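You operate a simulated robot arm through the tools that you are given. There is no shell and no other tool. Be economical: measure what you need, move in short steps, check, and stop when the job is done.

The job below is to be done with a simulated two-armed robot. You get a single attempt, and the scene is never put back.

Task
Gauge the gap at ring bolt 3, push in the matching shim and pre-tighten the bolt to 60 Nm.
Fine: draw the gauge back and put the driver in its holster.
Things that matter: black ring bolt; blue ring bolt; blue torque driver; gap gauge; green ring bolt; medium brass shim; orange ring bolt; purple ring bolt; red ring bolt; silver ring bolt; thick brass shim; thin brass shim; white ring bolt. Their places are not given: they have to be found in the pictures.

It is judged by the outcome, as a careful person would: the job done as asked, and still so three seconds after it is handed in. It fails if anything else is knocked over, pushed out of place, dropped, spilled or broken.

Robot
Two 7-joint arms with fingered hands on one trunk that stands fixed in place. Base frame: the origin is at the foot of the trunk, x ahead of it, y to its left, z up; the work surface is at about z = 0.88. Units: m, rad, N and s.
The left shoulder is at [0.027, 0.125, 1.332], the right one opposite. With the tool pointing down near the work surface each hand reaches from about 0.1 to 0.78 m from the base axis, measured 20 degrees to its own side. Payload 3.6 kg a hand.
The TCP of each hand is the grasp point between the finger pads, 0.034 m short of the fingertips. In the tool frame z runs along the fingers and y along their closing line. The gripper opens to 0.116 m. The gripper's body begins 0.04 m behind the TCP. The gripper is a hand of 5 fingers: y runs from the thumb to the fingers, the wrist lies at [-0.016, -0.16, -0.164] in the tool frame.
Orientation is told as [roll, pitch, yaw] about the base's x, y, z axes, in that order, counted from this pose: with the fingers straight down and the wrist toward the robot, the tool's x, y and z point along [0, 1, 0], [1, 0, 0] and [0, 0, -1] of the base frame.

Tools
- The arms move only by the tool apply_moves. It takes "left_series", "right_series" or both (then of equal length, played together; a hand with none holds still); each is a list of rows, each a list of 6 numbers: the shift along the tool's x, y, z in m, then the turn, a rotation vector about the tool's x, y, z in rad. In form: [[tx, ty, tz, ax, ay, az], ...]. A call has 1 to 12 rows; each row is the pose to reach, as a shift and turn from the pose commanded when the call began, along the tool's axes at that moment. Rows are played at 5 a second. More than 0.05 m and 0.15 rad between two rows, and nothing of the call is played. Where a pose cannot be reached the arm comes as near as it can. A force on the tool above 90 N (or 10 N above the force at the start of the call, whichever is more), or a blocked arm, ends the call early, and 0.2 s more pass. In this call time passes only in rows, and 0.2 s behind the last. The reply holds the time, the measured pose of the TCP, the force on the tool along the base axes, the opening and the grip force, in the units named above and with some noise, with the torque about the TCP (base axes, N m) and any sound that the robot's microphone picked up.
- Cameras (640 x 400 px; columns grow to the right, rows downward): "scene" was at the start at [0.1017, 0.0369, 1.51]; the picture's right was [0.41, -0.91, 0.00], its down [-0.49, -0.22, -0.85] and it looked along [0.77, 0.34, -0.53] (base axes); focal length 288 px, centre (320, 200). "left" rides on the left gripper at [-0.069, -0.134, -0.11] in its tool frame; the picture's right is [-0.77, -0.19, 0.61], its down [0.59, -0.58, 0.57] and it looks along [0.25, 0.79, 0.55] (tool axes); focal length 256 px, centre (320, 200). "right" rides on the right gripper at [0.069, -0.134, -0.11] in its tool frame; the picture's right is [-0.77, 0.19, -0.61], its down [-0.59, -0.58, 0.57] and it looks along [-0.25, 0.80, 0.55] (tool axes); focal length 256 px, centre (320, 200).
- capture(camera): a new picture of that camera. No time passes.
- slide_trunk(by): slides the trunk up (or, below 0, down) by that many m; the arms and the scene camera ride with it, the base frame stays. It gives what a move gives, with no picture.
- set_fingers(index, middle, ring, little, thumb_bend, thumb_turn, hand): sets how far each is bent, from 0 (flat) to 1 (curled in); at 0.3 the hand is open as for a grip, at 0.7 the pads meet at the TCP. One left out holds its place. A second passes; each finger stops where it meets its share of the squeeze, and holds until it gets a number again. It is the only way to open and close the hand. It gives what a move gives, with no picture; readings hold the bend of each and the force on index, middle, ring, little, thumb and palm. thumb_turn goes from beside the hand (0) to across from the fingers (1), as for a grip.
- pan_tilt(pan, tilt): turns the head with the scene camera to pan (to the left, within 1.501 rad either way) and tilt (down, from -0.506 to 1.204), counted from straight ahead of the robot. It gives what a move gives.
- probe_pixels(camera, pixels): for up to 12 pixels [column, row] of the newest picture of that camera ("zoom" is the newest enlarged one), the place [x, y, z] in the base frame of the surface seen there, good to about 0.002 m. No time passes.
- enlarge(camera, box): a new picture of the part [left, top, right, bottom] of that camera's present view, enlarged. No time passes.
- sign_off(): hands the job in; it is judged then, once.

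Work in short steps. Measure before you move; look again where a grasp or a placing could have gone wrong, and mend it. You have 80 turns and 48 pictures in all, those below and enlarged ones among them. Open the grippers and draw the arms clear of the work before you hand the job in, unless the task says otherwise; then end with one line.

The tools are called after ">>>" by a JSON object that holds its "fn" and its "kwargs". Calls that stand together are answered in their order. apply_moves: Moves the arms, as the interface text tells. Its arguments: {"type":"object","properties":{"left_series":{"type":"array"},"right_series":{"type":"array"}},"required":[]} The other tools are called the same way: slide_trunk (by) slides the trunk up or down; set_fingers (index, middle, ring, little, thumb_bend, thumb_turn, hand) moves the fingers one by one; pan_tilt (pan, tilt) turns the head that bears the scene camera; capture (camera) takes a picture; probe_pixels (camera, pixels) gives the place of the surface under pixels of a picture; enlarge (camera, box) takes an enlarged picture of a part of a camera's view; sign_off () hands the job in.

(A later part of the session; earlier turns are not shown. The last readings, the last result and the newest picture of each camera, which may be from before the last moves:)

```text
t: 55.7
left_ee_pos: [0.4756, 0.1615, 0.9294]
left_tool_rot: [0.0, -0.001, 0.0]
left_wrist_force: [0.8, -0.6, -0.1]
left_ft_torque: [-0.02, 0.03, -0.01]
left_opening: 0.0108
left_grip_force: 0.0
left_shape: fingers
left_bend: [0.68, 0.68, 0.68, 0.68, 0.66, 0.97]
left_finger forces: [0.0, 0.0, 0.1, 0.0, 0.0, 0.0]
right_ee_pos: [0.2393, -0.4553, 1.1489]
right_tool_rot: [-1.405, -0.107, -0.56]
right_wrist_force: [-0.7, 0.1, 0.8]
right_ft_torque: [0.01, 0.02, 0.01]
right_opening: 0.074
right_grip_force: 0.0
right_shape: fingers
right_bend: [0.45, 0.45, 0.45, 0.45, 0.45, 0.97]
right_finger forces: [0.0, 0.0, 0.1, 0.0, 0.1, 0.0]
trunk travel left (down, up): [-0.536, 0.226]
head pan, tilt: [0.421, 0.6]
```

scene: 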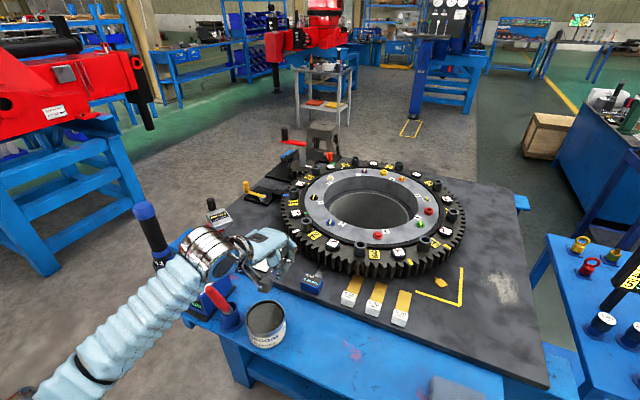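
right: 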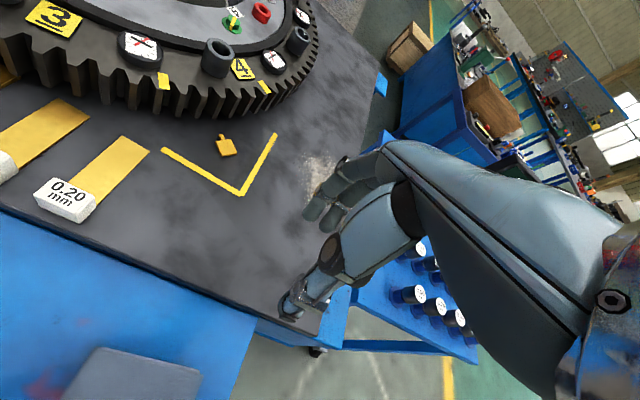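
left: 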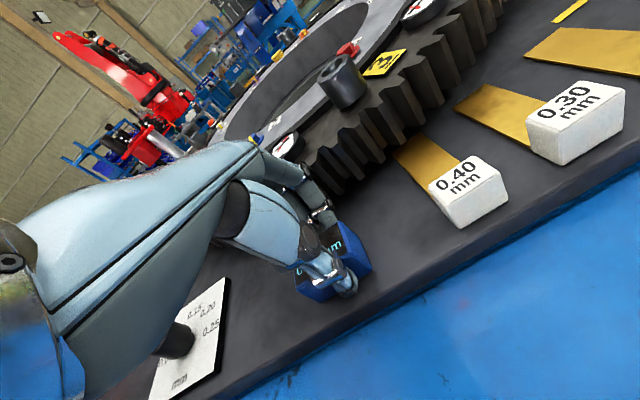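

In place behind the shim. I push it forward in steps and watch the force.

>>> {"fn": "apply_moves", "kwargs": {"left_series": [[-0.002, 0.03, 0, 0, 0, 0], [-0.002, 0.045, 0, 0, 0, 0], [-0.002, 0.055, 0, 0, 0, 0], [-0.002, 0.065, 0, 0, 0, 0], [-0.002, 0.075, 0, 0, 0, 0]]}}

>>> {"fn": "apply_moves", "kwargs": {"left_series": [[0, 0.008, 0, 0, 0, 0], [0, 0.016, 0, 0, 0, 0]]}}

>>> {"fn": "capture", "kwargs": {"camera": "left"}}

```text
t: 56.9
left_ee_pos: [0.5455, 0.1585, 0.9292]
left_tool_rot: [0.001, 0.001, 0.0]
left_wrist_force: [-17.2, -1.0, 6.9]
left_ft_torque: [-0.03, 0.13, 0.04]
left_opening: 0.009
left_grip_force: 8.8
left_shape: fingers
left_bend: [0.69, 0.71, 0.68, 0.68, 0.66, 0.97]
left_finger forces: [3.9, 14.1, 0.0, 0.0, 0.0, 0.1]
right_ee_pos: [0.2375, -0.4565, 1.1485]
right_tool_rot: [-1.402, -0.106, -0.56]
right_wrist_force: [-0.2, -0.2, -0.3]
right_ft_torque: [-0.01, 0.0, -0.03]
right_opening: 0.074
right_grip_force: 0.0
right_shape: fingers
right_bend: [0.45, 0.45, 0.45, 0.45, 0.45, 0.97]
right_finger forces: [0.0, 0.0, 0.0, 0.1, 0.0, 0.0]
trunk travel left (down, up): [-0.536, 0.226]
head pan, tilt: [0.421, 0.6]
```

```text
t: 57.5
left_ee_pos: [0.5635, 0.1583, 0.9341]
left_tool_rot: [0.001, -0.008, -0.003]
left_wrist_force: [-27.7, 0.1, 21.2]
left_ft_torque: [-0.08, 0.28, 0.01]
left_opening: 0.0011
left_grip_force: 16.8
left_shape: fingers
left_bend: [0.72, 0.72, 0.68, 0.68, 0.66, 0.97]
left_finger forces: [17.1, 16.7, 0.0, 0.0, 0.0, 0.0]
right_ee_pos: [0.236, -0.4549, 1.1505]
right_tool_rot: [-1.401, -0.11, -0.56]
right_wrist_force: [-1.0, -0.4, -0.1]
right_ft_torque: [-0.01, 0.03, -0.03]
right_opening: 0.0739
right_grip_force: 0.1
right_shape: fingers
right_bend: [0.45, 0.45, 0.45, 0.45, 0.45, 0.97]
right_finger forces: [0.0, 0.0, 0.1, 0.0, 0.1, 0.0]
trunk travel left (down, up): [-0.536, 0.226]
head pan, tilt: [0.421, 0.6]
```

```text
6 pictures are left
```

left: 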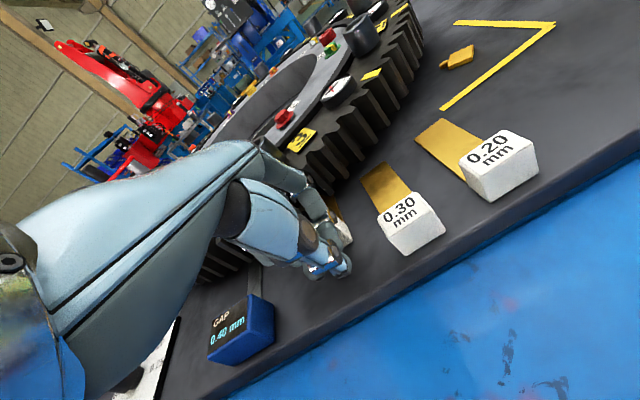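

The shim block is visible at (345,235) beyond the fingers; I probe it.

>>> {"fn": "probe_pixels", "kwargs": {"camera": "left", "pixels": [[342, 228], [347, 240], [338, 215], [344, 222], [335, 207], [349, 233], [351, 244], [346, 246]]}}

```text
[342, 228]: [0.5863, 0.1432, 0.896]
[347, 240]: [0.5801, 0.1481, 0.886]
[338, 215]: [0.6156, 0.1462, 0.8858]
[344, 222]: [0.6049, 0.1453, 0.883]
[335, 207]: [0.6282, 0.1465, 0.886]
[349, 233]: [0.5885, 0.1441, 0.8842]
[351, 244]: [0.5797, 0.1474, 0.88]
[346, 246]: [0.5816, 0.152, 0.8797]
```

The shim has gone in by ~42 mm (rear at 0.58). I press on another 12 mm to find out if it is at its stop.

>>> {"fn": "apply_moves", "kwargs": {"left_series": [[0, 0.006, 0.002, 0, 0, 0], [0, 0.012, 0.003, 0, 0, 0]]}}

>>> {"fn": "probe_pixels", "kwargs": {"camera": "left", "pixels": [[342, 228]]}}

```text
t: 58.1
left_ee_pos: [0.5743, 0.1585, 0.9323]
left_tool_rot: [-0.001, -0.012, -0.003]
left_wrist_force: [-24.0, -1.8, 33.2]
left_ft_torque: [-0.01, 0.43, 0.03]
left_opening: 0.0011
left_grip_force: 21.0
left_shape: fingers
left_bend: [0.76, 0.72, 0.68, 0.68, 0.65, 0.97]
left_finger forces: [20.2, 21.4, 0.0, 0.1, 0.0, 0.1]
right_ee_pos: [0.2349, -0.4557, 1.1492]
right_tool_rot: [-1.4, -0.11, -0.56]
right_wrist_force: [0.4, 0.2, -0.3]
right_ft_torque: [-0.02, 0.02, -0.01]
right_opening: 0.0739
right_grip_force: 0.1
right_shape: fingers
right_bend: [0.45, 0.45, 0.45, 0.45, 0.45, 0.97]
right_finger forces: [0.1, 0.0, 0.0, 0.1, 0.0, 0.1]
trunk travel left (down, up): [-0.536, 0.226]
head pan, tilt: [0.421, 0.6]
```

```text
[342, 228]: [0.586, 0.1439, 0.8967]
```

The push force no longer rises. I withdraw the hand back and up toward the left, then check shim and torque box together.

>>> {"fn": "apply_moves", "kwargs": {"left_series": [[0, -0.03, -0.005, 0, 0, 0], [0, -0.06, -0.04, 0, 0, 0], [0, -0.065, -0.085, 0, 0, 0], [0.02, -0.08, -0.125, 0, 0, 0], [0.05, -0.1, -0.155, 0, 0, 0], [0.085, -0.12, -0.175, 0, 0, 0], [0.12, -0.14, -0.19, 0, 0, 0], [0.155, -0.16, -0.2, 0, 0, 0], [0.19, -0.18, -0.21, 0, 0, 0]]}}

>>> {"fn": "enlarge", "kwargs": {"camera": "scene", "box": [140, 190, 400, 330]}}

```text
t: 60.1
left_ee_pos: [0.3981, 0.3513, 1.1385]
left_tool_rot: [0.0, 0.001, -0.002]
left_wrist_force: [-0.1, 0.5, -0.2]
left_ft_torque: [0.01, 0.0, -0.01]
left_opening: 0.0111
left_grip_force: 0.0
left_shape: fingers
left_bend: [0.68, 0.68, 0.68, 0.68, 0.66, 0.97]
left_finger forces: [0.1, 0.0, 0.0, 0.0, 0.1, 0.0]
right_ee_pos: [0.2389, -0.4549, 1.1486]
right_tool_rot: [-1.407, -0.107, -0.56]
right_wrist_force: [-0.5, 0.0, -0.3]
right_ft_torque: [-0.02, -0.02, -0.03]
right_opening: 0.0742
right_grip_force: 0.1
right_shape: fingers
right_bend: [0.45, 0.45, 0.45, 0.45, 0.45, 0.97]
right_finger forces: [0.0, 0.0, 0.1, 0.0, 0.0, 0.0]
trunk travel left (down, up): [-0.536, 0.226]
head pan, tilt: [0.421, 0.6]
```

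```text
2.46 times, centred on (270, 260) of scene
```

zoom: 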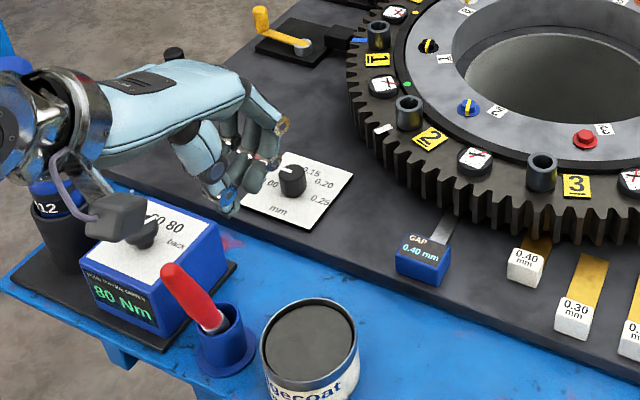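

The 0.40 shim is now in, ahead of the others. I probe the shim and the torque dial's face and knob.

>>> {"fn": "probe_pixels", "kwargs": {"camera": "zoom", "pixels": [[510, 262], [542, 268], [520, 285], [141, 235], [180, 226], [178, 243], [205, 222], [150, 280], [93, 265], [215, 235], [585, 137], [130, 290]]}}

```text
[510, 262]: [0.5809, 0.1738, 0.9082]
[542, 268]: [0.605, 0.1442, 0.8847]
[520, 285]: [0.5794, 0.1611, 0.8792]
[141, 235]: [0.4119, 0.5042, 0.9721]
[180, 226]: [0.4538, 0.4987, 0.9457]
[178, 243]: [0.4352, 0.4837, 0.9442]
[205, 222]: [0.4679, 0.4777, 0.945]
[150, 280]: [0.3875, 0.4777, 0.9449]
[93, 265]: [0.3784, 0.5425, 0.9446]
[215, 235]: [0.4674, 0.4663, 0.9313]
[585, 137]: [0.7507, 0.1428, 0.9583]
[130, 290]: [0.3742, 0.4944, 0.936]
```

The shim stopped at its end (block 0.58–0.607). Now I map the knob's outline with more probes of the same picture.

>>> {"fn": "probe_pixels", "kwargs": {"camera": "zoom", "pixels": [[126, 236], [130, 242], [135, 246], [142, 248], [150, 244], [155, 238], [157, 230], [156, 224], [150, 222], [160, 226], [146, 240], [152, 232]]}}

>>> {"fn": "probe_pixels", "kwargs": {"camera": "scene", "pixels": [[190, 270], [194, 268], [198, 266], [203, 266], [190, 276], [195, 278], [200, 277], [204, 272], [207, 268], [192, 264], [185, 272], [187, 266]]}}

```text
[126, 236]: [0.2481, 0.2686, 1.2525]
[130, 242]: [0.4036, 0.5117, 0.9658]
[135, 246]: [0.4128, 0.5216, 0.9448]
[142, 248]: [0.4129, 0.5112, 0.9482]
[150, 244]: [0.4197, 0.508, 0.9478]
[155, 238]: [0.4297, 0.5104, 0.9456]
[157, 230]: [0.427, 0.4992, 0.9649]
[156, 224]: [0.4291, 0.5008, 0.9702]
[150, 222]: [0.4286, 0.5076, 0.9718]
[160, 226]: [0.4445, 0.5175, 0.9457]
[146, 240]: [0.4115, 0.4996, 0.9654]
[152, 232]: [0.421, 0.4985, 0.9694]
```

```text
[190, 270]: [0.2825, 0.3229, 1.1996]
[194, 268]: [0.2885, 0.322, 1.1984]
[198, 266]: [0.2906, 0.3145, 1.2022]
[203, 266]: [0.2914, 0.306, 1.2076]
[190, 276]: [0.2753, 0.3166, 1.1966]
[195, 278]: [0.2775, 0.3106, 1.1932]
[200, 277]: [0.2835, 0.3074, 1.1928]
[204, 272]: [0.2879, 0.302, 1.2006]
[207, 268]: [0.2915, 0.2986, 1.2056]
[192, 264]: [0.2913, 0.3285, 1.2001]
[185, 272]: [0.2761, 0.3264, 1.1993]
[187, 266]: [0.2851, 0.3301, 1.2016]
```

Knob centre ≈ (0.420,0.513), top 0.972; the marks lie about 40° apart, so 60 needs a 0.7 rad counter-clockwise turn. I open the fingers and go above the knob with yaw −0.35.

>>> {"fn": "set_fingers", "kwargs": {"hand": "left", "index": 0.5, "middle": 0.5, "ring": 0.5, "little": 0.5, "thumb_bend": 0.5}}

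>>> {"fn": "apply_moves", "kwargs": {"left_series": [[0.04, 0.005, -0.01, 0, 0, 0.09], [0.08, 0.011, -0.01, 0, 0, 0.18], [0.12, 0.016, 0, 0, 0, 0.27], [0.162, 0.022, 0.02, 0, 0, 0.35], [0.162, 0.022, 0.06, 0, 0, 0.35], [0.162, 0.022, 0.1, 0, 0, 0.35]]}}

>>> {"fn": "capture", "kwargs": {"camera": "left"}}

```text
t: 61.1
left_ee_pos: [0.3999, 0.3522, 1.1375]
left_tool_rot: [0.001, -0.001, -0.001]
left_wrist_force: [-0.6, 0.2, -0.1]
left_ft_torque: [-0.03, -0.02, 0.0]
left_opening: 0.0586
left_grip_force: 0.0
left_shape: fingers
left_bend: [0.5, 0.5, 0.5, 0.5, 0.5, 0.97]
left_finger forces: [0.1, 0.1, 0.1, 0.1, 0.0, 0.1]
right_ee_pos: [0.2406, -0.4552, 1.1487]
right_tool_rot: [-1.403, -0.107, -0.559]
right_wrist_force: [-0.5, 0.5, 0.2]
right_ft_torque: [0.0, -0.02, 0.03]
right_opening: 0.074
right_grip_force: 0.0
right_shape: fingers
right_bend: [0.45, 0.45, 0.45, 0.45, 0.45, 0.97]
right_finger forces: [0.1, 0.0, 0.0, 0.0, 0.1, 0.1]
trunk travel left (down, up): [-0.536, 0.226]
head pan, tilt: [0.421, 0.6]
```

```text
t: 62.5
left_ee_pos: [0.4205, 0.5129, 1.0396]
left_tool_rot: [0.001, 0.0, -0.351]
left_wrist_force: [0.6, -1.3, 0.4]
left_ft_torque: [-0.01, 0.0, 0.01]
left_opening: 0.0586
left_grip_force: 0.1
left_shape: fingers
left_bend: [0.5, 0.5, 0.5, 0.5, 0.5, 0.97]
left_finger forces: [0.1, 0.0, 0.1, 0.1, 0.1, 0.0]
right_ee_pos: [0.2409, -0.4554, 1.1489]
right_tool_rot: [-1.405, -0.107, -0.56]
right_wrist_force: [0.7, 0.7, -0.6]
right_ft_torque: [0.05, -0.03, -0.03]
right_opening: 0.0742
right_grip_force: 0.2
right_shape: fingers
right_bend: [0.45, 0.45, 0.45, 0.45, 0.45, 0.97]
right_finger forces: [0.0, 0.0, 0.1, 0.0, 0.0, 0.0]
trunk travel left (down, up): [-0.536, 0.226]
head pan, tilt: [0.421, 0.6]
```

```text
4 pictures are left
```

left: 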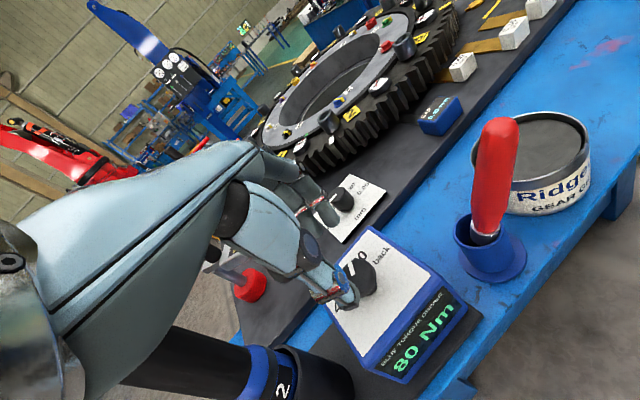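

The knob shows at (362,275) below the thumb. I probe it to confirm the centre.

>>> {"fn": "probe_pixels", "kwargs": {"camera": "left", "pixels": [[358, 262], [366, 268], [372, 278], [368, 290], [362, 296], [362, 280], [354, 262], [364, 262], [375, 268], [352, 262], [355, 270]]}}

```text
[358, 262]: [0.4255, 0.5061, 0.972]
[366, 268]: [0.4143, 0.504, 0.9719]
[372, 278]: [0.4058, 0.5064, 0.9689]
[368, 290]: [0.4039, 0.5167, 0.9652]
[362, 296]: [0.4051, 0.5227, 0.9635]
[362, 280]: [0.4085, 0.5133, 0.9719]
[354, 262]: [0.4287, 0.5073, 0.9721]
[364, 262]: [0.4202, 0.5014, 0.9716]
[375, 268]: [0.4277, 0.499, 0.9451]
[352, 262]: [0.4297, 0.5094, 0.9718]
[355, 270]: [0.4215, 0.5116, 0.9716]
```

Centre confirmed near (0.419,0.514). I descend, grip the knob, and turn it 0.7 rad counter-clockwise.

>>> {"fn": "apply_moves", "kwargs": {"left_series": [[0.001, 0, 0.03, 0, 0, 0], [0.001, 0, 0.054, 0, 0, 0]]}}

>>> {"fn": "set_fingers", "kwargs": {"hand": "left", "index": 0.66, "middle": 0.66, "ring": 0.5, "little": 0.5, "thumb_bend": 0.66}}

>>> {"fn": "apply_moves", "kwargs": {"left_series": [[0, 0, 0, 0, 0, -0.12], [0, 0, 0, 0, 0, -0.24], [0, 0, 0, 0, 0, -0.36], [0, 0, 0, 0, 0, -0.48], [0, 0, 0, 0, 0, -0.6], [0, 0, 0, 0, 0, -0.7]]}}

```text
t: 63.1
left_ee_pos: [0.421, 0.5133, 0.9867]
left_tool_rot: [0.003, -0.002, -0.349]
left_wrist_force: [0.4, 0.4, 4.4]
left_ft_torque: [-0.05, -0.16, 0.05]
left_opening: 0.0589
left_grip_force: 2.0
left_shape: fingers
left_bend: [0.5, 0.5, 0.5, 0.5, 0.5, 0.97]
left_finger forces: [4.4, 0.0, 0.0, 0.0, 0.0, 0.0]
right_ee_pos: [0.239, -0.4551, 1.148]
right_tool_rot: [-1.403, -0.106, -0.561]
right_wrist_force: [-0.7, 0.3, 0.3]
right_ft_torque: [-0.01, -0.01, 0.0]
right_opening: 0.0739
right_grip_force: 0.0
right_shape: fingers
right_bend: [0.45, 0.45, 0.45, 0.45, 0.45, 0.97]
right_finger forces: [0.1, 0.1, 0.0, 0.0, 0.0, 0.0]
trunk travel left (down, up): [-0.536, 0.226]
head pan, tilt: [0.421, 0.6]
```

```text
t: 64.1
left_ee_pos: [0.4193, 0.5135, 0.9838]
left_tool_rot: [-0.001, 0.001, -0.35]
left_wrist_force: [-8.6, 1.9, -3.0]
left_ft_torque: [0.03, 0.23, 0.0]
left_opening: 0.019
left_grip_force: 5.0
left_shape: fingers
left_bend: [0.66, 0.65, 0.5, 0.5, 0.64, 0.97]
left_finger forces: [0.5, 1.3, 0.1, 0.0, 8.4, 0.0]
right_ee_pos: [0.2387, -0.4543, 1.1483]
right_tool_rot: [-1.406, -0.107, -0.56]
right_wrist_force: [0.8, 0.0, 0.7]
right_ft_torque: [0.03, 0.03, -0.02]
right_opening: 0.0739
right_grip_force: 0.0
right_shape: fingers
right_bend: [0.45, 0.45, 0.45, 0.45, 0.45, 0.97]
right_finger forces: [0.1, 0.0, 0.0, 0.0, 0.0, 0.0]
trunk travel left (down, up): [-0.536, 0.226]
head pan, tilt: [0.421, 0.6]
```

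```text
t: 65.5
left_ee_pos: [0.4197, 0.5141, 0.9826]
left_tool_rot: [0.001, -0.002, 0.35]
left_wrist_force: [-5.0, -0.6, -2.4]
left_ft_torque: [-0.03, 0.08, -0.01]
left_opening: 0.0176
left_grip_force: 3.9
left_shape: fingers
left_bend: [0.66, 0.65, 0.5, 0.5, 0.64, 0.97]
left_finger forces: [0.3, 2.0, 0.0, 0.0, 4.7, 0.1]
right_ee_pos: [0.2396, -0.4534, 1.1482]
right_tool_rot: [-1.404, -0.107, -0.561]
right_wrist_force: [-0.8, -0.5, 0.1]
right_ft_torque: [0.01, -0.02, -0.04]
right_opening: 0.0741
right_grip_force: 0.1
right_shape: fingers
right_bend: [0.45, 0.45, 0.45, 0.45, 0.45, 0.97]
right_finger forces: [0.1, 0.0, 0.1, 0.0, 0.0, 0.1]
trunk travel left (down, up): [-0.536, 0.226]
head pan, tilt: [0.421, 0.6]
```

The turn went without resistance but the grip force is light. I check the display before letting go.

>>> {"fn": "capture", "kwargs": {"camera": "left"}}

```text
3 pictures are left
```

left: 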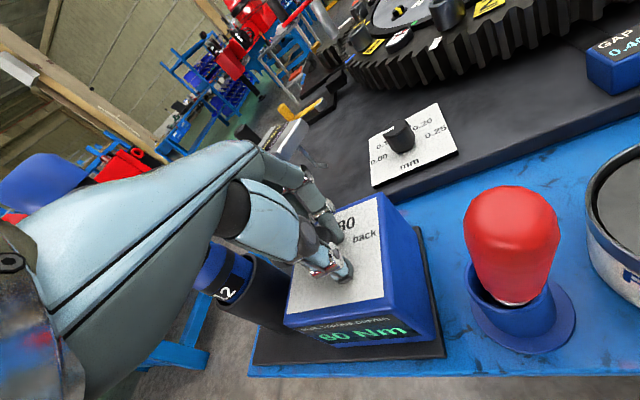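

Looks like 60 Nm, to be confirmed in a next picture. Meanwhile I release, rise straight up, and probe the driver from the existing scene picture (cap at (145,212)).

>>> {"fn": "set_fingers", "kwargs": {"hand": "left", "index": 0.5, "middle": 0.5, "thumb_bend": 0.5}}

>>> {"fn": "apply_moves", "kwargs": {"left_series": [[0, 0, -0.04, 0, 0, 0.05], [0, 0, -0.085, 0, 0, 0.15], [-0.03, 0, -0.13, 0, 0, 0.25], [-0.07, 0, -0.17, 0, 0, 0.35], [-0.11, 0, -0.2, 0, 0, 0.35], [-0.15, 0, -0.24, 0, 0, 0.35], [-0.16, 0, -0.28, 0, 0, 0.35]]}}

>>> {"fn": "probe_pixels", "kwargs": {"camera": "scene", "pixels": [[143, 203], [135, 211], [153, 208], [144, 218], [139, 204], [149, 204], [150, 235], [142, 236], [160, 240], [155, 262], [146, 225], [157, 225]]}}

```text
t: 66.5
left_ee_pos: [0.4195, 0.5109, 0.9859]
left_tool_rot: [0.003, -0.005, 0.349]
left_wrist_force: [-1.4, -1.5, 12.3]
left_ft_torque: [-0.01, -0.45, -0.08]
left_opening: 0.0586
left_grip_force: 6.0
left_shape: fingers
left_bend: [0.51, 0.5, 0.5, 0.5, 0.5, 0.97]
left_finger forces: [10.8, 1.5, 0.0, 0.0, 0.1, 0.1]
right_ee_pos: [0.2403, -0.4556, 1.1485]
right_tool_rot: [-1.402, -0.107, -0.562]
right_wrist_force: [0.3, 0.7, -0.4]
right_ft_torque: [0.04, 0.0, -0.03]
right_opening: 0.0741
right_grip_force: 0.1
right_shape: fingers
right_bend: [0.45, 0.45, 0.45, 0.45, 0.45, 0.97]
right_finger forces: [0.0, 0.0, 0.1, 0.0, 0.0, 0.0]
trunk travel left (down, up): [-0.536, 0.226]
head pan, tilt: [0.421, 0.6]
```

```text
refused: row 3 steps farther than a row can; nothing moved
```

```text
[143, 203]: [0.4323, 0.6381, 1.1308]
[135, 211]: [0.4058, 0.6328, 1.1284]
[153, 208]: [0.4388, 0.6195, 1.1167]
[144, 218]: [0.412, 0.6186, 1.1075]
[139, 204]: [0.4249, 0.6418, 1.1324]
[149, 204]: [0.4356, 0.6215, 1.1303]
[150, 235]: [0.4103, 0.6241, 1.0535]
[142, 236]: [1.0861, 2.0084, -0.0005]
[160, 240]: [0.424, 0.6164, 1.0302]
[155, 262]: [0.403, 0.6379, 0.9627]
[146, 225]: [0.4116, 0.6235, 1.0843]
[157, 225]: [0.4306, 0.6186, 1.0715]
```

The rise was refused for step length. I resend: straight up first while un-yawing, then across above the driver axis (≈(0.423,0.631), cap top 1.132).

>>> {"fn": "apply_moves", "kwargs": {"left_series": [[0, 0, -0.045, 0, 0, 0.03], [0, 0, -0.09, 0, 0, 0.11], [0, 0, -0.135, 0, 0, 0.2], [0, 0, -0.18, 0, 0, 0.28], [0, 0, -0.225, 0, 0, 0.35], [0, 0, -0.262, 0, 0, 0.35], [0.037, 0.015, -0.262, 0, 0, 0.35], [0.075, 0.03, -0.262, 0, 0, 0.35], [0.1115, 0.0445, -0.262, 0, 0, 0.35]]}}

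>>> {"fn": "set_fingers", "kwargs": {"hand": "left", "index": 0.42, "middle": 0.42, "ring": 0.42, "little": 0.42, "thumb_bend": 0.42}}

>>> {"fn": "enlarge", "kwargs": {"camera": "scene", "box": [90, 160, 290, 320]}}

```text
t: 68.5
left_ee_pos: [0.4229, 0.6345, 1.2454]
left_tool_rot: [-0.003, 0.002, -0.001]
left_wrist_force: [0.3, -0.7, -0.5]
left_ft_torque: [-0.03, -0.03, -0.02]
left_opening: 0.0594
left_grip_force: 0.0
left_shape: fingers
left_bend: [0.5, 0.5, 0.5, 0.5, 0.5, 0.97]
left_finger forces: [0.0, 0.0, 0.0, 0.0, 0.1, 0.0]
right_ee_pos: [0.2412, -0.4539, 1.1485]
right_tool_rot: [-1.403, -0.108, -0.559]
right_wrist_force: [0.2, -1.0, 0.2]
right_ft_torque: [-0.01, -0.04, -0.01]
right_opening: 0.0741
right_grip_force: 0.0
right_shape: fingers
right_bend: [0.45, 0.45, 0.45, 0.45, 0.45, 0.97]
right_finger forces: [0.0, 0.0, 0.1, 0.1, 0.1, 0.0]
trunk travel left (down, up): [-0.536, 0.226]
head pan, tilt: [0.421, 0.6]
```

```text
t: 69.5
left_ee_pos: [0.4223, 0.6338, 1.2454]
left_tool_rot: [0.001, 0.001, -0.001]
left_wrist_force: [0.3, 0.0, -0.6]
left_ft_torque: [-0.01, 0.02, -0.02]
left_opening: 0.0825
left_grip_force: 0.1
left_shape: fingers
left_bend: [0.42, 0.42, 0.42, 0.42, 0.42, 0.97]
left_finger forces: [0.0, 0.1, 0.0, 0.0, 0.0, 0.0]
right_ee_pos: [0.2399, -0.4544, 1.1495]
right_tool_rot: [-1.405, -0.108, -0.56]
right_wrist_force: [-0.3, 0.1, 0.3]
right_ft_torque: [0.01, 0.01, -0.04]
right_opening: 0.0741
right_grip_force: 0.1
right_shape: fingers
right_bend: [0.45, 0.45, 0.45, 0.45, 0.45, 0.97]
right_finger forces: [0.1, 0.1, 0.0, 0.0, 0.1, 0.0]
trunk travel left (down, up): [-0.536, 0.226]
head pan, tilt: [0.421, 0.6]
```

```text
2.50 times, centred on (190, 240) of scene
```

zoom: 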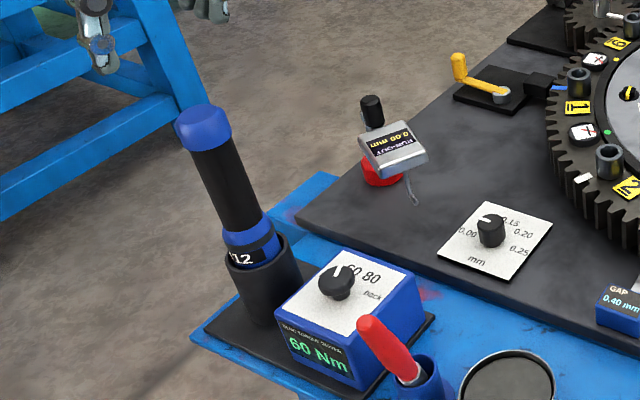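

The display reads 60 Nm and the driver stands clear. I probe the cap and shaft outline finely from this picture.

>>> {"fn": "probe_pixels", "kwargs": {"camera": "zoom", "pixels": [[178, 125], [203, 110], [227, 112], [205, 145], [180, 138], [229, 132], [228, 190], [240, 185], [212, 192], [245, 225], [255, 255], [228, 262]]}}

>>> {"fn": "probe_pixels", "kwargs": {"camera": "zoom", "pixels": [[268, 245], [296, 262], [235, 268], [260, 275], [245, 300], [285, 255], [275, 222], [225, 240], [250, 240], [265, 318], [190, 108], [216, 104]]}}

```text
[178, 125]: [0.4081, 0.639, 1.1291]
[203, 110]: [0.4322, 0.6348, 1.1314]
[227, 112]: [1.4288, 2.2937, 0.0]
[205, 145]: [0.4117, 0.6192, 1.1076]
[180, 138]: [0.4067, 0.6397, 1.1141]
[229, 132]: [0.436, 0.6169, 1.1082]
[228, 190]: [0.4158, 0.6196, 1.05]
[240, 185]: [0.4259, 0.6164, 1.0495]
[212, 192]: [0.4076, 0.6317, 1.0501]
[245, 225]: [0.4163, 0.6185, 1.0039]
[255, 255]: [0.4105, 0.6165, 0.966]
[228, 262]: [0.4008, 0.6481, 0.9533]
```

```text
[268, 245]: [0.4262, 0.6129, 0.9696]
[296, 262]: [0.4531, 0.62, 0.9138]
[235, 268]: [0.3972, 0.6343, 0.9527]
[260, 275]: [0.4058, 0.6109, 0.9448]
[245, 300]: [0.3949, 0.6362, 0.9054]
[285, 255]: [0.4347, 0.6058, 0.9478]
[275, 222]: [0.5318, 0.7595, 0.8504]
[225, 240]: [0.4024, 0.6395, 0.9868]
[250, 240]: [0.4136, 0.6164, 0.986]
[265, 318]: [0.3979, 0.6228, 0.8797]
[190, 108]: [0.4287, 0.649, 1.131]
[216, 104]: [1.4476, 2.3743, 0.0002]
```

60 Nm confirmed. Driver axis ≈ (0.4258,0.6345), cap Ø≈44 mm, top 1.131. I descend over it and grip.

>>> {"fn": "apply_moves", "kwargs": {"left_series": [[0.001, 0.003, 0.04, 0, 0, 0], [0.001, 0.0033, 0.08, 0, 0, 0], [0.001, 0.0033, 0.115, 0, 0, 0], [0.001, 0.0033, 0.143, 0, 0, 0]]}}

>>> {"fn": "set_fingers", "kwargs": {"hand": "left", "index": 0.8, "middle": 0.8, "ring": 0.8, "little": 0.8, "thumb_bend": 0.8}}

```text
t: 70.5
left_ee_pos: [0.4252, 0.6332, 1.1018]
left_tool_rot: [0.0, 0.002, -0.001]
left_wrist_force: [0.1, -0.6, -0.3]
left_ft_torque: [-0.02, -0.01, 0.04]
left_opening: 0.0826
left_grip_force: 0.0
left_shape: fingers
left_bend: [0.42, 0.42, 0.42, 0.42, 0.42, 0.97]
left_finger forces: [0.1, 0.0, 0.0, 0.1, 0.0, 0.0]
right_ee_pos: [0.2417, -0.4551, 1.149]
right_tool_rot: [-1.405, -0.106, -0.559]
right_wrist_force: [-0.6, 0.3, 0.0]
right_ft_torque: [0.02, 0.0, 0.03]
right_opening: 0.0741
right_grip_force: 0.0
right_shape: fingers
right_bend: [0.45, 0.45, 0.45, 0.45, 0.45, 0.97]
right_finger forces: [0.0, 0.0, 0.1, 0.1, 0.0, 0.1]
trunk travel left (down, up): [-0.536, 0.226]
head pan, tilt: [0.421, 0.6]
```

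```text
t: 71.5
left_ee_pos: [0.4258, 0.6323, 1.1017]
left_tool_rot: [0.0, 0.002, 0.0]
left_wrist_force: [0.5, -0.8, 0.1]
left_ft_torque: [0.09, -0.01, -0.07]
left_opening: 0.0263
left_grip_force: 28.8
left_shape: fingers
left_bend: [0.63, 0.6, 0.8, 0.8, 0.62, 0.96]
left_finger forces: [13.5, 15.4, 0.0, 0.0, 30.2, 0.0]
right_ee_pos: [0.2409, -0.4545, 1.1491]
right_tool_rot: [-1.406, -0.107, -0.559]
right_wrist_force: [0.4, -1.2, 0.0]
right_ft_torque: [0.01, 0.03, -0.01]
right_opening: 0.0738
right_grip_force: 0.1
right_shape: fingers
right_bend: [0.45, 0.45, 0.45, 0.45, 0.45, 0.97]
right_finger forces: [0.0, 0.0, 0.0, 0.0, 0.0, 0.0]
trunk travel left (down, up): [-0.536, 0.226]
head pan, tilt: [0.421, 0.6]
```

Three-point grip with 30 N. I lift gently and watch the load.

>>> {"fn": "apply_moves", "kwargs": {"left_series": [[0, 0, -0.015, 0, 0, 0], [0, 0, -0.04, 0, 0, 0], [0, 0, -0.07, 0, 0, 0], [0, 0, -0.1, 0, 0, 0], [0, 0, -0.13, 0, 0, 0]]}}

```text
t: 72.7
left_ee_pos: [0.4265, 0.6326, 1.2318]
left_tool_rot: [-0.001, 0.003, 0.001]
left_wrist_force: [-0.7, -0.2, -8.8]
left_ft_torque: [-0.03, 0.07, 0.02]
left_opening: 0.0263
left_grip_force: 27.7
left_shape: fingers
left_bend: [0.63, 0.6, 0.8, 0.8, 0.62, 0.95]
left_finger forces: [13.4, 14.1, 0.1, 0.0, 29.0, 0.1]
right_ee_pos: [0.2405, -0.4541, 1.1484]
right_tool_rot: [-1.405, -0.107, -0.561]
right_wrist_force: [-0.7, -0.7, -0.7]
right_ft_torque: [0.0, -0.04, 0.01]
right_opening: 0.0739
right_grip_force: 0.1
right_shape: fingers
right_bend: [0.45, 0.45, 0.45, 0.45, 0.45, 0.97]
right_finger forces: [0.1, 0.0, 0.1, 0.1, 0.1, 0.0]
trunk travel left (down, up): [-0.536, 0.226]
head pan, tilt: [0.421, 0.6]
```

Lifted, carrying about 0.9 kg. I carry it over toward bolt 3 (0.7515,0.143) at height, in two legs, keeping yaw 0.

>>> {"fn": "apply_moves", "kwargs": {"left_series": [[-0.015, 0.01, -0.01, 0, 0, 0], [-0.045, 0.03, -0.02, 0, 0, 0], [-0.076, 0.05, -0.03, 0, 0, 0], [-0.107, 0.071, -0.03, 0, 0, 0], [-0.138, 0.091, -0.03, 0, 0, 0], [-0.169, 0.112, -0.03, 0, 0, 0], [-0.2, 0.132, -0.03, 0, 0, 0], [-0.23, 0.152, -0.03, 0, 0, 0], [-0.25, 0.166, -0.03, 0, 0, 0]]}}

>>> {"fn": "apply_moves", "kwargs": {"left_series": [[-0.015, 0.01, 0, 0, 0, 0], [-0.045, 0.03, 0, 0, 0, 0], [-0.076, 0.05, 0, 0, 0, 0], [-0.107, 0.071, 0, 0, 0, 0], [-0.138, 0.091, 0, 0, 0, 0], [-0.169, 0.112, 0, 0, 0, 0], [-0.2, 0.132, 0, 0, 0, 0], [-0.225, 0.149, 0, 0, 0, 0], [-0.2415, 0.1597, 0, 0, 0, 0]]}}

```text
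t: 74.7
left_ee_pos: [0.5937, 0.3858, 1.2607]
left_tool_rot: [-0.001, 0.002, -0.001]
left_wrist_force: [0.1, -0.2, -8.6]
left_ft_torque: [-0.02, 0.02, -0.01]
left_opening: 0.0262
left_grip_force: 28.9
left_shape: fingers
left_bend: [0.63, 0.6, 0.8, 0.8, 0.62, 0.95]
left_finger forces: [13.5, 14.5, 0.4, 0.0, 28.2, 0.0]
right_ee_pos: [0.242, -0.4556, 1.1487]
right_tool_rot: [-1.405, -0.105, -0.561]
right_wrist_force: [1.3, -0.7, -0.7]
right_ft_torque: [0.0, 0.01, -0.02]
right_opening: 0.0742
right_grip_force: 0.0
right_shape: fingers
right_bend: [0.45, 0.45, 0.45, 0.45, 0.45, 0.97]
right_finger forces: [0.1, 0.1, 0.0, 0.0, 0.1, 0.1]
trunk travel left (down, up): [-0.536, 0.226]
head pan, tilt: [0.421, 0.6]
```

```text
t: 76.7
left_ee_pos: [0.7548, 0.1417, 1.2592]
left_tool_rot: [0.001, 0.001, 0.0]
left_wrist_force: [0.6, -0.5, -9.1]
left_ft_torque: [-0.03, 0.03, 0.0]
left_opening: 0.0257
left_grip_force: 28.5
left_shape: fingers
left_bend: [0.63, 0.6, 0.8, 0.8, 0.62, 0.95]
left_finger forces: [13.3, 14.8, 0.7, 0.0, 27.8, 0.1]
right_ee_pos: [0.2428, -0.4558, 1.148]
right_tool_rot: [-1.405, -0.105, -0.559]
right_wrist_force: [-0.4, -0.4, 0.1]
right_ft_torque: [-0.02, 0.0, 0.01]
right_opening: 0.0741
right_grip_force: 0.1
right_shape: fingers
right_bend: [0.45, 0.45, 0.45, 0.45, 0.45, 0.97]
right_finger forces: [0.0, 0.0, 0.0, 0.0, 0.0, 0.1]
trunk travel left (down, up): [-0.536, 0.226]
head pan, tilt: [0.421, 0.6]
```

Over the bolt. I spend one picture to see the driver's lower end against the bolt.

>>> {"fn": "enlarge", "kwargs": {"camera": "scene", "box": [300, 130, 460, 250]}}

```text
3.33 times, centred on (380, 190) of scene
```

zoom: 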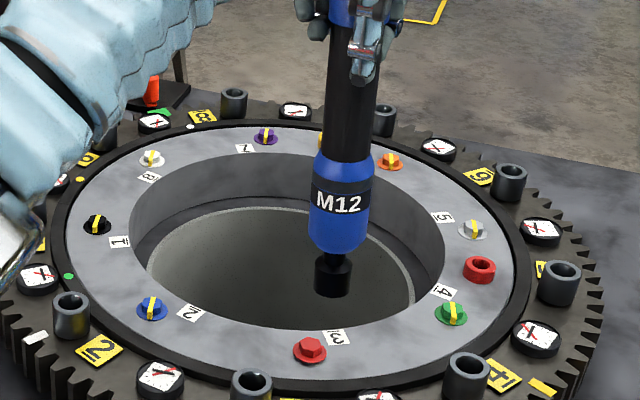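

The socket is at zoom (333,278) and the bolt at (311,350). I probe both outlines.

>>> {"fn": "probe_pixels", "kwargs": {"camera": "zoom", "pixels": [[316, 275], [333, 282], [350, 275], [333, 295], [320, 290], [346, 290], [333, 262], [320, 265], [318, 200], [345, 220], [367, 200], [345, 120]]}}

>>> {"fn": "probe_pixels", "kwargs": {"camera": "zoom", "pixels": [[298, 348], [324, 348], [311, 362], [311, 338], [311, 344], [303, 345], [320, 344], [311, 352], [295, 352], [327, 354], [311, 367], [311, 334]]}}

```text
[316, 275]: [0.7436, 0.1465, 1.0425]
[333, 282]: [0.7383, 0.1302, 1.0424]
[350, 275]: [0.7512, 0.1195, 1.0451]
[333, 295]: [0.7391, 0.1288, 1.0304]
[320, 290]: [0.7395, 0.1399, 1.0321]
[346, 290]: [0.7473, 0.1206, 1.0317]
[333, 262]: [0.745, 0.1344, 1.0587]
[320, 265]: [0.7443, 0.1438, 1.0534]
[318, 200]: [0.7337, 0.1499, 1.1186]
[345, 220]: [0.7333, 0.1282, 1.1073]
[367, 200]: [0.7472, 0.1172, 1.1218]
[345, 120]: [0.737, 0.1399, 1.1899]
```

```text
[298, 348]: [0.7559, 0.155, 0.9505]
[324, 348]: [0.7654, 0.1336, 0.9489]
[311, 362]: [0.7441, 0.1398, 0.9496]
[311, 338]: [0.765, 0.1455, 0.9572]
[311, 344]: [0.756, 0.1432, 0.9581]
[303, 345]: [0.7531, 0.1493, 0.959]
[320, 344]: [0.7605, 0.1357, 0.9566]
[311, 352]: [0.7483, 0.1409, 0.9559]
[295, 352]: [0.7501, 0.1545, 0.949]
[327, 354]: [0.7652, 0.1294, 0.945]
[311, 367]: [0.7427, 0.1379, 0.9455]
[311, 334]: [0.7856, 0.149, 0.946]
```

Bolt centre works out at (0.757,0.143), top 0.957; socket centre at (0.7528,0.1345), bottom ≈1.027, the driver leaning ~0.03 rad. I correct with a +0.03 roll and a shift, then lower to just above the bolt.

>>> {"fn": "apply_moves", "kwargs": {"left_series": [[0.001, 0.002, 0, 0, 0.015, 0], [0.002, 0.004, 0.005, 0, 0.03, 0], [0.002, 0.004, 0.025, 0, 0.03, 0], [0.002, 0.004, 0.045, 0, 0.03, 0], [0.002, 0.004, 0.06, 0, 0.03, 0]]}}

```text
t: 77.9
left_ee_pos: [0.7568, 0.1442, 1.1992]
left_tool_rot: [0.029, 0.001, -0.003]
left_wrist_force: [0.0, 0.4, -8.1]
left_ft_torque: [0.02, 0.0, -0.01]
left_opening: 0.0258
left_grip_force: 28.0
left_shape: fingers
left_bend: [0.63, 0.6, 0.8, 0.8, 0.62, 0.95]
left_finger forces: [13.3, 15.0, 0.6, 0.0, 27.5, 0.1]
right_ee_pos: [0.2411, -0.4546, 1.1487]
right_tool_rot: [-1.404, -0.105, -0.562]
right_wrist_force: [0.4, 0.6, 0.0]
right_ft_torque: [-0.02, 0.02, 0.01]
right_opening: 0.0737
right_grip_force: 0.1
right_shape: fingers
right_bend: [0.45, 0.45, 0.45, 0.45, 0.45, 0.97]
right_finger forces: [0.0, 0.0, 0.1, 0.1, 0.1, 0.0]
trunk travel left (down, up): [-0.536, 0.226]
head pan, tilt: [0.421, 0.6]
```

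No contact yet. I lower in 3 mm steps, watching force and sound.

>>> {"fn": "apply_moves", "kwargs": {"left_series": [[0, 0, 0.004, 0, 0, 0], [0, 0, 0.008, 0, 0, 0], [0, 0, 0.011, 0, 0, 0], [0, 0, 0.014, 0, 0, 0], [0, 0, 0.016, 0, 0, 0]]}}

```text
t: 79.1
left_ee_pos: [0.7571, 0.1443, 1.1833]
left_tool_rot: [0.032, 0.004, -0.001]
left_wrist_force: [0.5, 0.0, -8.6]
left_ft_torque: [-0.04, 0.0, 0.0]
left_opening: 0.0257
left_grip_force: 28.1
left_shape: fingers
left_bend: [0.63, 0.6, 0.8, 0.8, 0.62, 0.95]
left_finger forces: [13.3, 14.9, 0.5, 0.1, 27.5, 0.0]
right_ee_pos: [0.2415, -0.4551, 1.1476]
right_tool_rot: [-1.404, -0.105, -0.561]
right_wrist_force: [-0.1, -0.3, 0.9]
right_ft_torque: [-0.01, 0.03, -0.04]
right_opening: 0.0743
right_grip_force: 0.1
right_shape: fingers
right_bend: [0.45, 0.45, 0.45, 0.45, 0.45, 0.97]
right_finger forces: [0.1, 0.0, 0.0, 0.0, 0.0, 0.1]
trunk travel left (down, up): [-0.536, 0.226]
head pan, tilt: [0.421, 0.6]
```

Socket bottom should now be at about 0.951, below the bolt top, without contact – it seems to be over the head. I go on slowly to seat it.

>>> {"fn": "apply_moves", "kwargs": {"left_series": [[0, 0, 0.003, 0, 0, 0], [0, 0, 0.006, 0, 0, 0], [0, 0, 0.009, 0, 0, 0]]}}

```text
t: 79.9
left_ee_pos: [0.7563, 0.1439, 1.1804]
left_tool_rot: [0.029, -0.005, -0.002]
left_wrist_force: [0.0, -0.4, 7.6]
left_ft_torque: [0.02, -0.08, -0.03]
left_opening: 0.0254
left_grip_force: 30.5
left_shape: fingers
left_bend: [0.63, 0.6, 0.8, 0.8, 0.62, 0.95]
left_finger forces: [14.1, 16.4, 0.3, 0.0, 29.4, 0.0]
right_ee_pos: [0.2404, -0.4555, 1.1501]
right_tool_rot: [-1.404, -0.109, -0.561]
right_wrist_force: [-1.0, 0.0, -0.2]
right_ft_torque: [0.0, 0.0, 0.01]
right_opening: 0.074
right_grip_force: 0.0
right_shape: fingers
right_bend: [0.45, 0.45, 0.45, 0.45, 0.45, 0.97]
right_finger forces: [0.0, 0.0, 0.0, 0.0, 0.1, 0.1]
trunk travel left (down, up): [-0.536, 0.226]
head pan, tilt: [0.421, 0.6]
```

Contact at the flange height (+16 N). I press a little more and hold, listening for the driver.

>>> {"fn": "apply_moves", "kwargs": {"left_series": [[0, 0, 0.004, 0, 0, 0], [0, 0, 0.007, 0, 0, 0], [0, 0, 0.007, 0, 0, 0], [0, 0, 0.007, 0, 0, 0], [0, 0, 0.007, 0, 0, 0], [0, 0, 0.007, 0, 0, 0]]}}

```text
t: 81.3
left_ee_pos: [0.7545, 0.1424, 1.1758]
left_tool_rot: [0.032, -0.013, -0.003]
left_wrist_force: [1.0, 1.6, 31.7]
left_ft_torque: [-0.03, -0.06, -0.04]
left_opening: 0.0253
left_grip_force: 32.7
left_shape: fingers
left_bend: [0.64, 0.59, 0.8, 0.8, 0.62, 0.95]
left_finger forces: [15.3, 18.0, 0.4, 0.0, 32.0, 0.1]
right_ee_pos: [0.2369, -0.4552, 1.1479]
right_tool_rot: [-1.401, -0.108, -0.56]
right_wrist_force: [-0.1, -0.3, 0.7]
right_ft_torque: [0.0, -0.04, -0.01]
right_opening: 0.0739
right_grip_force: 0.1
right_shape: fingers
right_bend: [0.45, 0.45, 0.45, 0.45, 0.45, 0.97]
right_finger forces: [0.0, 0.0, 0.0, 0.1, 0.0, 0.0]
trunk travel left (down, up): [-0.536, 0.226]
head pan, tilt: [0.421, 0.6]
```

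40 N, no sound. I twist clockwise (tool +z) in small steps while pressing.

>>> {"fn": "apply_moves", "kwargs": {"left_series": [[0, 0, 0, 0, 0, 0.1], [0, 0, 0, 0, 0, 0.2], [0, 0, 0, 0, 0, 0.3], [0, 0, 0, 0, 0, 0.4], [0, 0, 0, 0, 0, 0.5], [0, 0, 0, 0, 0, 0.6]]}}

```text
t: 82.7
left_ee_pos: [0.7552, 0.1423, 1.176]
left_tool_rot: [0.031, 0.007, -0.604]
left_wrist_force: [0.8, -0.5, 31.6]
left_ft_torque: [-0.14, -0.13, 0.07]
left_opening: 0.0252
left_grip_force: 33.7
left_shape: fingers
left_bend: [0.64, 0.59, 0.8, 0.8, 0.63, 0.94]
left_finger forces: [15.9, 18.2, 0.0, 0.1, 33.4, 0.1]
right_ee_pos: [0.2371, -0.4548, 1.1483]
right_tool_rot: [-1.402, -0.109, -0.559]
right_wrist_force: [0.1, 0.4, 0.3]
right_ft_torque: [0.02, -0.04, -0.02]
right_opening: 0.074
right_grip_force: 0.0
right_shape: fingers
right_bend: [0.45, 0.45, 0.45, 0.45, 0.45, 0.97]
right_finger forces: [0.0, 0.0, 0.1, 0.0, 0.1, 0.0]
trunk travel left (down, up): [-0.536, 0.226]
head pan, tilt: [0.421, 0.6]
```

No reaction yet. I press harder (toward 60 N) and hold.

>>> {"fn": "apply_moves", "kwargs": {"left_series": [[0, 0, 0.004, 0, 0, 0.05], [0, 0, 0.008, 0, 0, 0.1], [0, 0, 0.011, 0, 0, 0.15], [0, 0, 0.011, 0, 0, 0.2], [0, 0, 0.011, 0, 0, 0.3], [0, 0, 0.011, 0, 0, 0.4], [0, 0, 0.011, 0, 0, 0.5], [0, 0, 0.011, 0, 0, 0.6]]}}

```text
t: 84.5
left_ee_pos: [0.6818, 0.1401, 1.1556]
left_tool_rot: [0.012, 0.024, -1.146]
left_wrist_force: [4.1, -12.9, 12.9]
left_ft_torque: [-2.71, -2.13, -0.92]
left_opening: 0.0137
left_grip_force: 54.5
left_shape: fingers
left_bend: [0.65, 0.51, 0.81, 0.8, 0.64, 0.96]
left_finger forces: [14.4, 31.0, 21.6, 0.0, 41.6, 0.0]
left hand out of reach, approached as far as the arm can: row 3, 4, 5, 6, 7, 8
right_ee_pos: [0.239, -0.4563, 1.1485]
right_tool_rot: [-1.402, -0.105, -0.559]
right_wrist_force: [0.9, -0.5, 0.1]
right_ft_torque: [-0.01, -0.01, 0.0]
right_opening: 0.0742
right_grip_force: 0.0
right_shape: fingers
right_bend: [0.45, 0.45, 0.45, 0.45, 0.45, 0.97]
right_finger forces: [0.0, 0.0, 0.1, 0.0, 0.1, 0.0]
trunk travel left (down, up): [-0.536, 0.226]
head pan, tilt: [0.421, 0.6]
```

The wrist ran out of reach at this yaw and drifted to x 0.68. I lift straight up to free the socket, then un-twist.

>>> {"fn": "apply_moves", "kwargs": {"left_series": [[0, 0, -0.02, 0, 0, 0], [0, 0, -0.05, 0, 0, 0], [0, 0, -0.08, 0, 0, 0]]}}

```text
t: 85.3
left_ee_pos: [0.6806, 0.1413, 1.2326]
left_tool_rot: [0.009, 0.032, -1.141]
left_wrist_force: [-0.3, 0.6, -9.7]
left_ft_torque: [-0.16, 0.2, 0.07]
left_opening: 0.0119
left_grip_force: 35.5
left_shape: fingers
left_bend: [0.65, 0.59, 0.8, 0.8, 0.65, 0.94]
left_finger forces: [17.1, 16.8, 12.6, 0.0, 24.2, 0.0]
right_ee_pos: [0.2409, -0.4563, 1.1483]
right_tool_rot: [-1.405, -0.105, -0.564]
right_wrist_force: [0.5, 0.1, -0.9]
right_ft_torque: [0.01, -0.04, -0.02]
right_opening: 0.0741
right_grip_force: 0.0
right_shape: fingers
right_bend: [0.45, 0.45, 0.45, 0.45, 0.45, 0.97]
right_finger forces: [0.0, 0.0, 0.0, 0.0, 0.0, 0.1]
trunk travel left (down, up): [-0.536, 0.226]
head pan, tilt: [0.421, 0.6]
```

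The driver is still held (9.7 N) but the torque reading says it now leans in the grip. I un-twist to yaw 0 in place.

>>> {"fn": "apply_moves", "kwargs": {"left_series": [[0, 0, -0.01, 0, 0, -0.14], [0, 0, -0.02, 0, 0, -0.28], [0, 0, -0.02, 0, 0, -0.42], [0, 0, -0.02, 0, 0, -0.56], [0, 0, -0.02, 0, 0, -0.7], [0, 0, -0.02, 0, 0, -0.84], [0, 0, -0.02, 0, 0, -0.98], [0, 0, -0.02, 0, 0, -1.12]]}}

```text
t: 87.1
left_ee_pos: [0.6827, 0.1379, 1.254]
left_tool_rot: [0.031, 0.003, -0.019]
left_wrist_force: [0.6, 0.5, -8.9]
left_ft_torque: [-0.21, -0.01, -0.02]
left_opening: 0.012
left_grip_force: 33.6
left_shape: fingers
left_bend: [0.65, 0.59, 0.8, 0.8, 0.65, 0.94]
left_finger forces: [14.9, 15.8, 13.5, 0.0, 24.2, 0.1]
right_ee_pos: [0.2413, -0.4558, 1.148]
right_tool_rot: [-1.404, -0.104, -0.56]
right_wrist_force: [1.1, -0.6, 0.3]
right_ft_torque: [-0.02, -0.01, 0.01]
right_opening: 0.0739
right_grip_force: 0.1
right_shape: fingers
right_bend: [0.45, 0.45, 0.45, 0.45, 0.45, 0.97]
right_finger forces: [0.1, 0.1, 0.0, 0.1, 0.0, 0.0]
trunk travel left (down, up): [-0.536, 0.226]
head pan, tilt: [0.421, 0.6]
```

Torque −0.21 N·m about x: the driver's bottom leans toward +y (about 0.2 rad). I roll the hand back −0.2 and read the torque again.

>>> {"fn": "apply_moves", "kwargs": {"left_series": [[0, 0, -0.005, 0, -0.1, 0], [0, 0, -0.01, 0, -0.2, 0], [0, 0, -0.01, 0, -0.2, 0.0]]}}

```text
t: 87.9
left_ee_pos: [0.6832, 0.1404, 1.2644]
left_tool_rot: [-0.17, 0.003, -0.021]
left_wrist_force: [-0.4, 0.7, -8.9]
left_ft_torque: [-0.09, -0.03, 0.02]
left_opening: 0.0118
left_grip_force: 34.9
left_shape: fingers
left_bend: [0.65, 0.59, 0.8, 0.8, 0.65, 0.94]
left_finger forces: [14.4, 15.3, 15.0, 0.1, 23.7, 0.0]
right_ee_pos: [0.2421, -0.455, 1.1476]
right_tool_rot: [-1.405, -0.104, -0.56]
right_wrist_force: [0.4, -0.3, -0.3]
right_ft_torque: [-0.04, 0.05, 0.01]
right_opening: 0.0738
right_grip_force: 0.0
right_shape: fingers
right_bend: [0.45, 0.45, 0.45, 0.45, 0.45, 0.97]
right_finger forces: [0.0, 0.0, 0.0, 0.0, 0.0, 0.0]
trunk travel left (down, up): [-0.536, 0.226]
head pan, tilt: [0.421, 0.6]
```

Another −0.15 should bring the driver vertical. I do that while carrying it back toward the left, out of the view of bolt 3, and use the last picture on bolt and driver together.

>>> {"fn": "apply_moves", "kwargs": {"left_series": [[0.02, -0.01, -0.01, 0, -0.07, 0], [0.055, -0.022, -0.02, 0, -0.14, 0], [0.095, -0.037, -0.03, 0, -0.15, 0], [0.135, -0.052, -0.04, 0, -0.15, 0], [0.175, -0.068, -0.05, 0, -0.15, 0], [0.205, -0.08, -0.053, 0, -0.15, 0], [0.214, -0.083, -0.053, 0, -0.15, 0]]}}

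>>> {"fn": "enlarge", "kwargs": {"camera": "scene", "box": [210, 70, 450, 260]}}

```text
t: 89.5
left_ee_pos: [0.6043, 0.363, 1.2787]
left_tool_rot: [-0.32, 0.002, -0.022]
left_wrist_force: [-0.1, 0.0, -8.7]
left_ft_torque: [0.06, 0.0, -0.01]
left_opening: 0.0116
left_grip_force: 34.7
left_shape: fingers
left_bend: [0.65, 0.59, 0.8, 0.8, 0.65, 0.94]
left_finger forces: [13.9, 14.2, 17.2, 0.0, 23.7, 0.0]
right_ee_pos: [0.2409, -0.4539, 1.1485]
right_tool_rot: [-1.405, -0.105, -0.56]
right_wrist_force: [-0.3, -0.3, -0.5]
right_ft_torque: [0.0, 0.01, 0.0]
right_opening: 0.0741
right_grip_force: 0.1
right_shape: fingers
right_bend: [0.45, 0.45, 0.45, 0.45, 0.45, 0.97]
right_finger forces: [0.1, 0.0, 0.0, 0.1, 0.1, 0.1]
trunk travel left (down, up): [-0.536, 0.226]
head pan, tilt: [0.421, 0.6]
```

```text
2.11 times, centred on (330, 165) of scene
5 turns are left
```

zoom: 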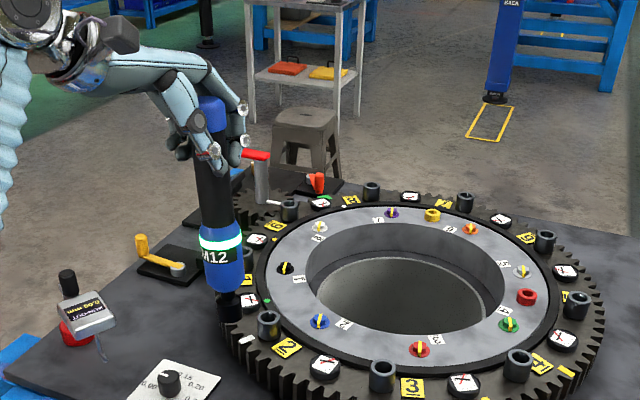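

Bolt 3 now carries the yellow mark and the driver shows a green band: it is tightened at 60 Nm. I probe the driver's exact lean and position for the return to the holster.

>>> {"fn": "probe_pixels", "kwargs": {"camera": "zoom", "pixels": [[220, 305], [229, 308], [239, 303], [229, 317], [208, 275], [224, 280], [240, 272], [208, 242], [222, 245], [238, 240], [205, 200], [218, 205]]}}

>>> {"fn": "probe_pixels", "kwargs": {"camera": "zoom", "pixels": [[198, 180], [228, 190], [205, 100], [215, 98], [222, 102], [212, 94], [229, 322], [222, 318], [236, 315], [215, 225], [203, 220], [230, 220]]}}

```text
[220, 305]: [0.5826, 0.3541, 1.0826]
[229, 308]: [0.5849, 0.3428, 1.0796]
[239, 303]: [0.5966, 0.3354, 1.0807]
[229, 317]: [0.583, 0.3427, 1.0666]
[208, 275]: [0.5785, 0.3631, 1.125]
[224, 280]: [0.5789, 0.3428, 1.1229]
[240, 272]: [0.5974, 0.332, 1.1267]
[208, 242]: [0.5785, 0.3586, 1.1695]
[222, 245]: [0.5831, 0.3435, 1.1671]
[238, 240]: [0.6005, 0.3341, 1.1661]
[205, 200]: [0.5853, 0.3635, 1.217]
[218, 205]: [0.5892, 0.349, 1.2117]
```

```text
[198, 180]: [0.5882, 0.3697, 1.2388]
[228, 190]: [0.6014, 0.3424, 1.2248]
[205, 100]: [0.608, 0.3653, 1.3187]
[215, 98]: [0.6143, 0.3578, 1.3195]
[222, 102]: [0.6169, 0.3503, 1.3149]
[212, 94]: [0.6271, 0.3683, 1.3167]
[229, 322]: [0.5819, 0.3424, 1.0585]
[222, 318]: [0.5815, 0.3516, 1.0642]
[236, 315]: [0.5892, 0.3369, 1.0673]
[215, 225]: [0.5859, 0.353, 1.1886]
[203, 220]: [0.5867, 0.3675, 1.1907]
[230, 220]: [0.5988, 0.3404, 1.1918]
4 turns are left
```

Axis fit: the driver leans by about 0.053 (x) and 0.067 (y), and sits (+4,+1) mm from the TCP. I straighten it and carry it above the holster axis (0.4258,0.6345).

>>> {"fn": "apply_moves", "kwargs": {"left_series": [[0.0148, -0.0113, -0.0062, -0.012, 0.016, 0.004], [0.0394, -0.0301, -0.0164, -0.025, 0.032, 0.008], [0.0665, -0.0509, -0.0278, -0.037, 0.049, 0.012], [0.0936, -0.0716, -0.0391, -0.05, 0.065, 0.0167], [0.1207, -0.0923, -0.0504, -0.05, 0.065, 0.0167], [0.1478, -0.113, -0.0617, -0.05, 0.065, 0.0167], [0.1749, -0.1338, -0.073, -0.05, 0.065, 0.0167], [0.202, -0.1545, -0.0843, -0.05, 0.065, 0.0167], [0.2266, -0.1733, -0.0946, -0.05, 0.065, 0.0167], [0.2414, -0.1846, -0.1007, -0.05, 0.065, 0.0167], [0.2463, -0.1884, -0.1028, -0.05, 0.065, 0.0167], [0.2463, -0.1884, -0.1028, -0.05, 0.065, 0.0167]]}}

```text
t: 92.1
left_ee_pos: [0.4213, 0.6344, 1.2996]
left_tool_rot: [-0.255, -0.051, -0.023]
left_wrist_force: [-0.3, 0.3, -9.2]
left_ft_torque: [-0.01, 0.05, -0.01]
left_opening: 0.0111
left_grip_force: 34.0
left_shape: fingers
left_bend: [0.65, 0.59, 0.8, 0.8, 0.65, 0.94]
left_finger forces: [13.0, 13.9, 17.9, 0.0, 23.9, 0.1]
right_ee_pos: [0.2409, -0.454, 1.149]
right_tool_rot: [-1.406, -0.107, -0.56]
right_wrist_force: [-0.3, 0.1, 0.4]
right_ft_torque: [0.03, -0.01, 0.02]
right_opening: 0.0739
right_grip_force: 0.0
right_shape: fingers
right_bend: [0.45, 0.45, 0.45, 0.45, 0.45, 0.97]
right_finger forces: [0.0, 0.0, 0.1, 0.0, 0.0, 0.0]
trunk travel left (down, up): [-0.536, 0.226]
head pan, tilt: [0.421, 0.6]
3 turns are left
```

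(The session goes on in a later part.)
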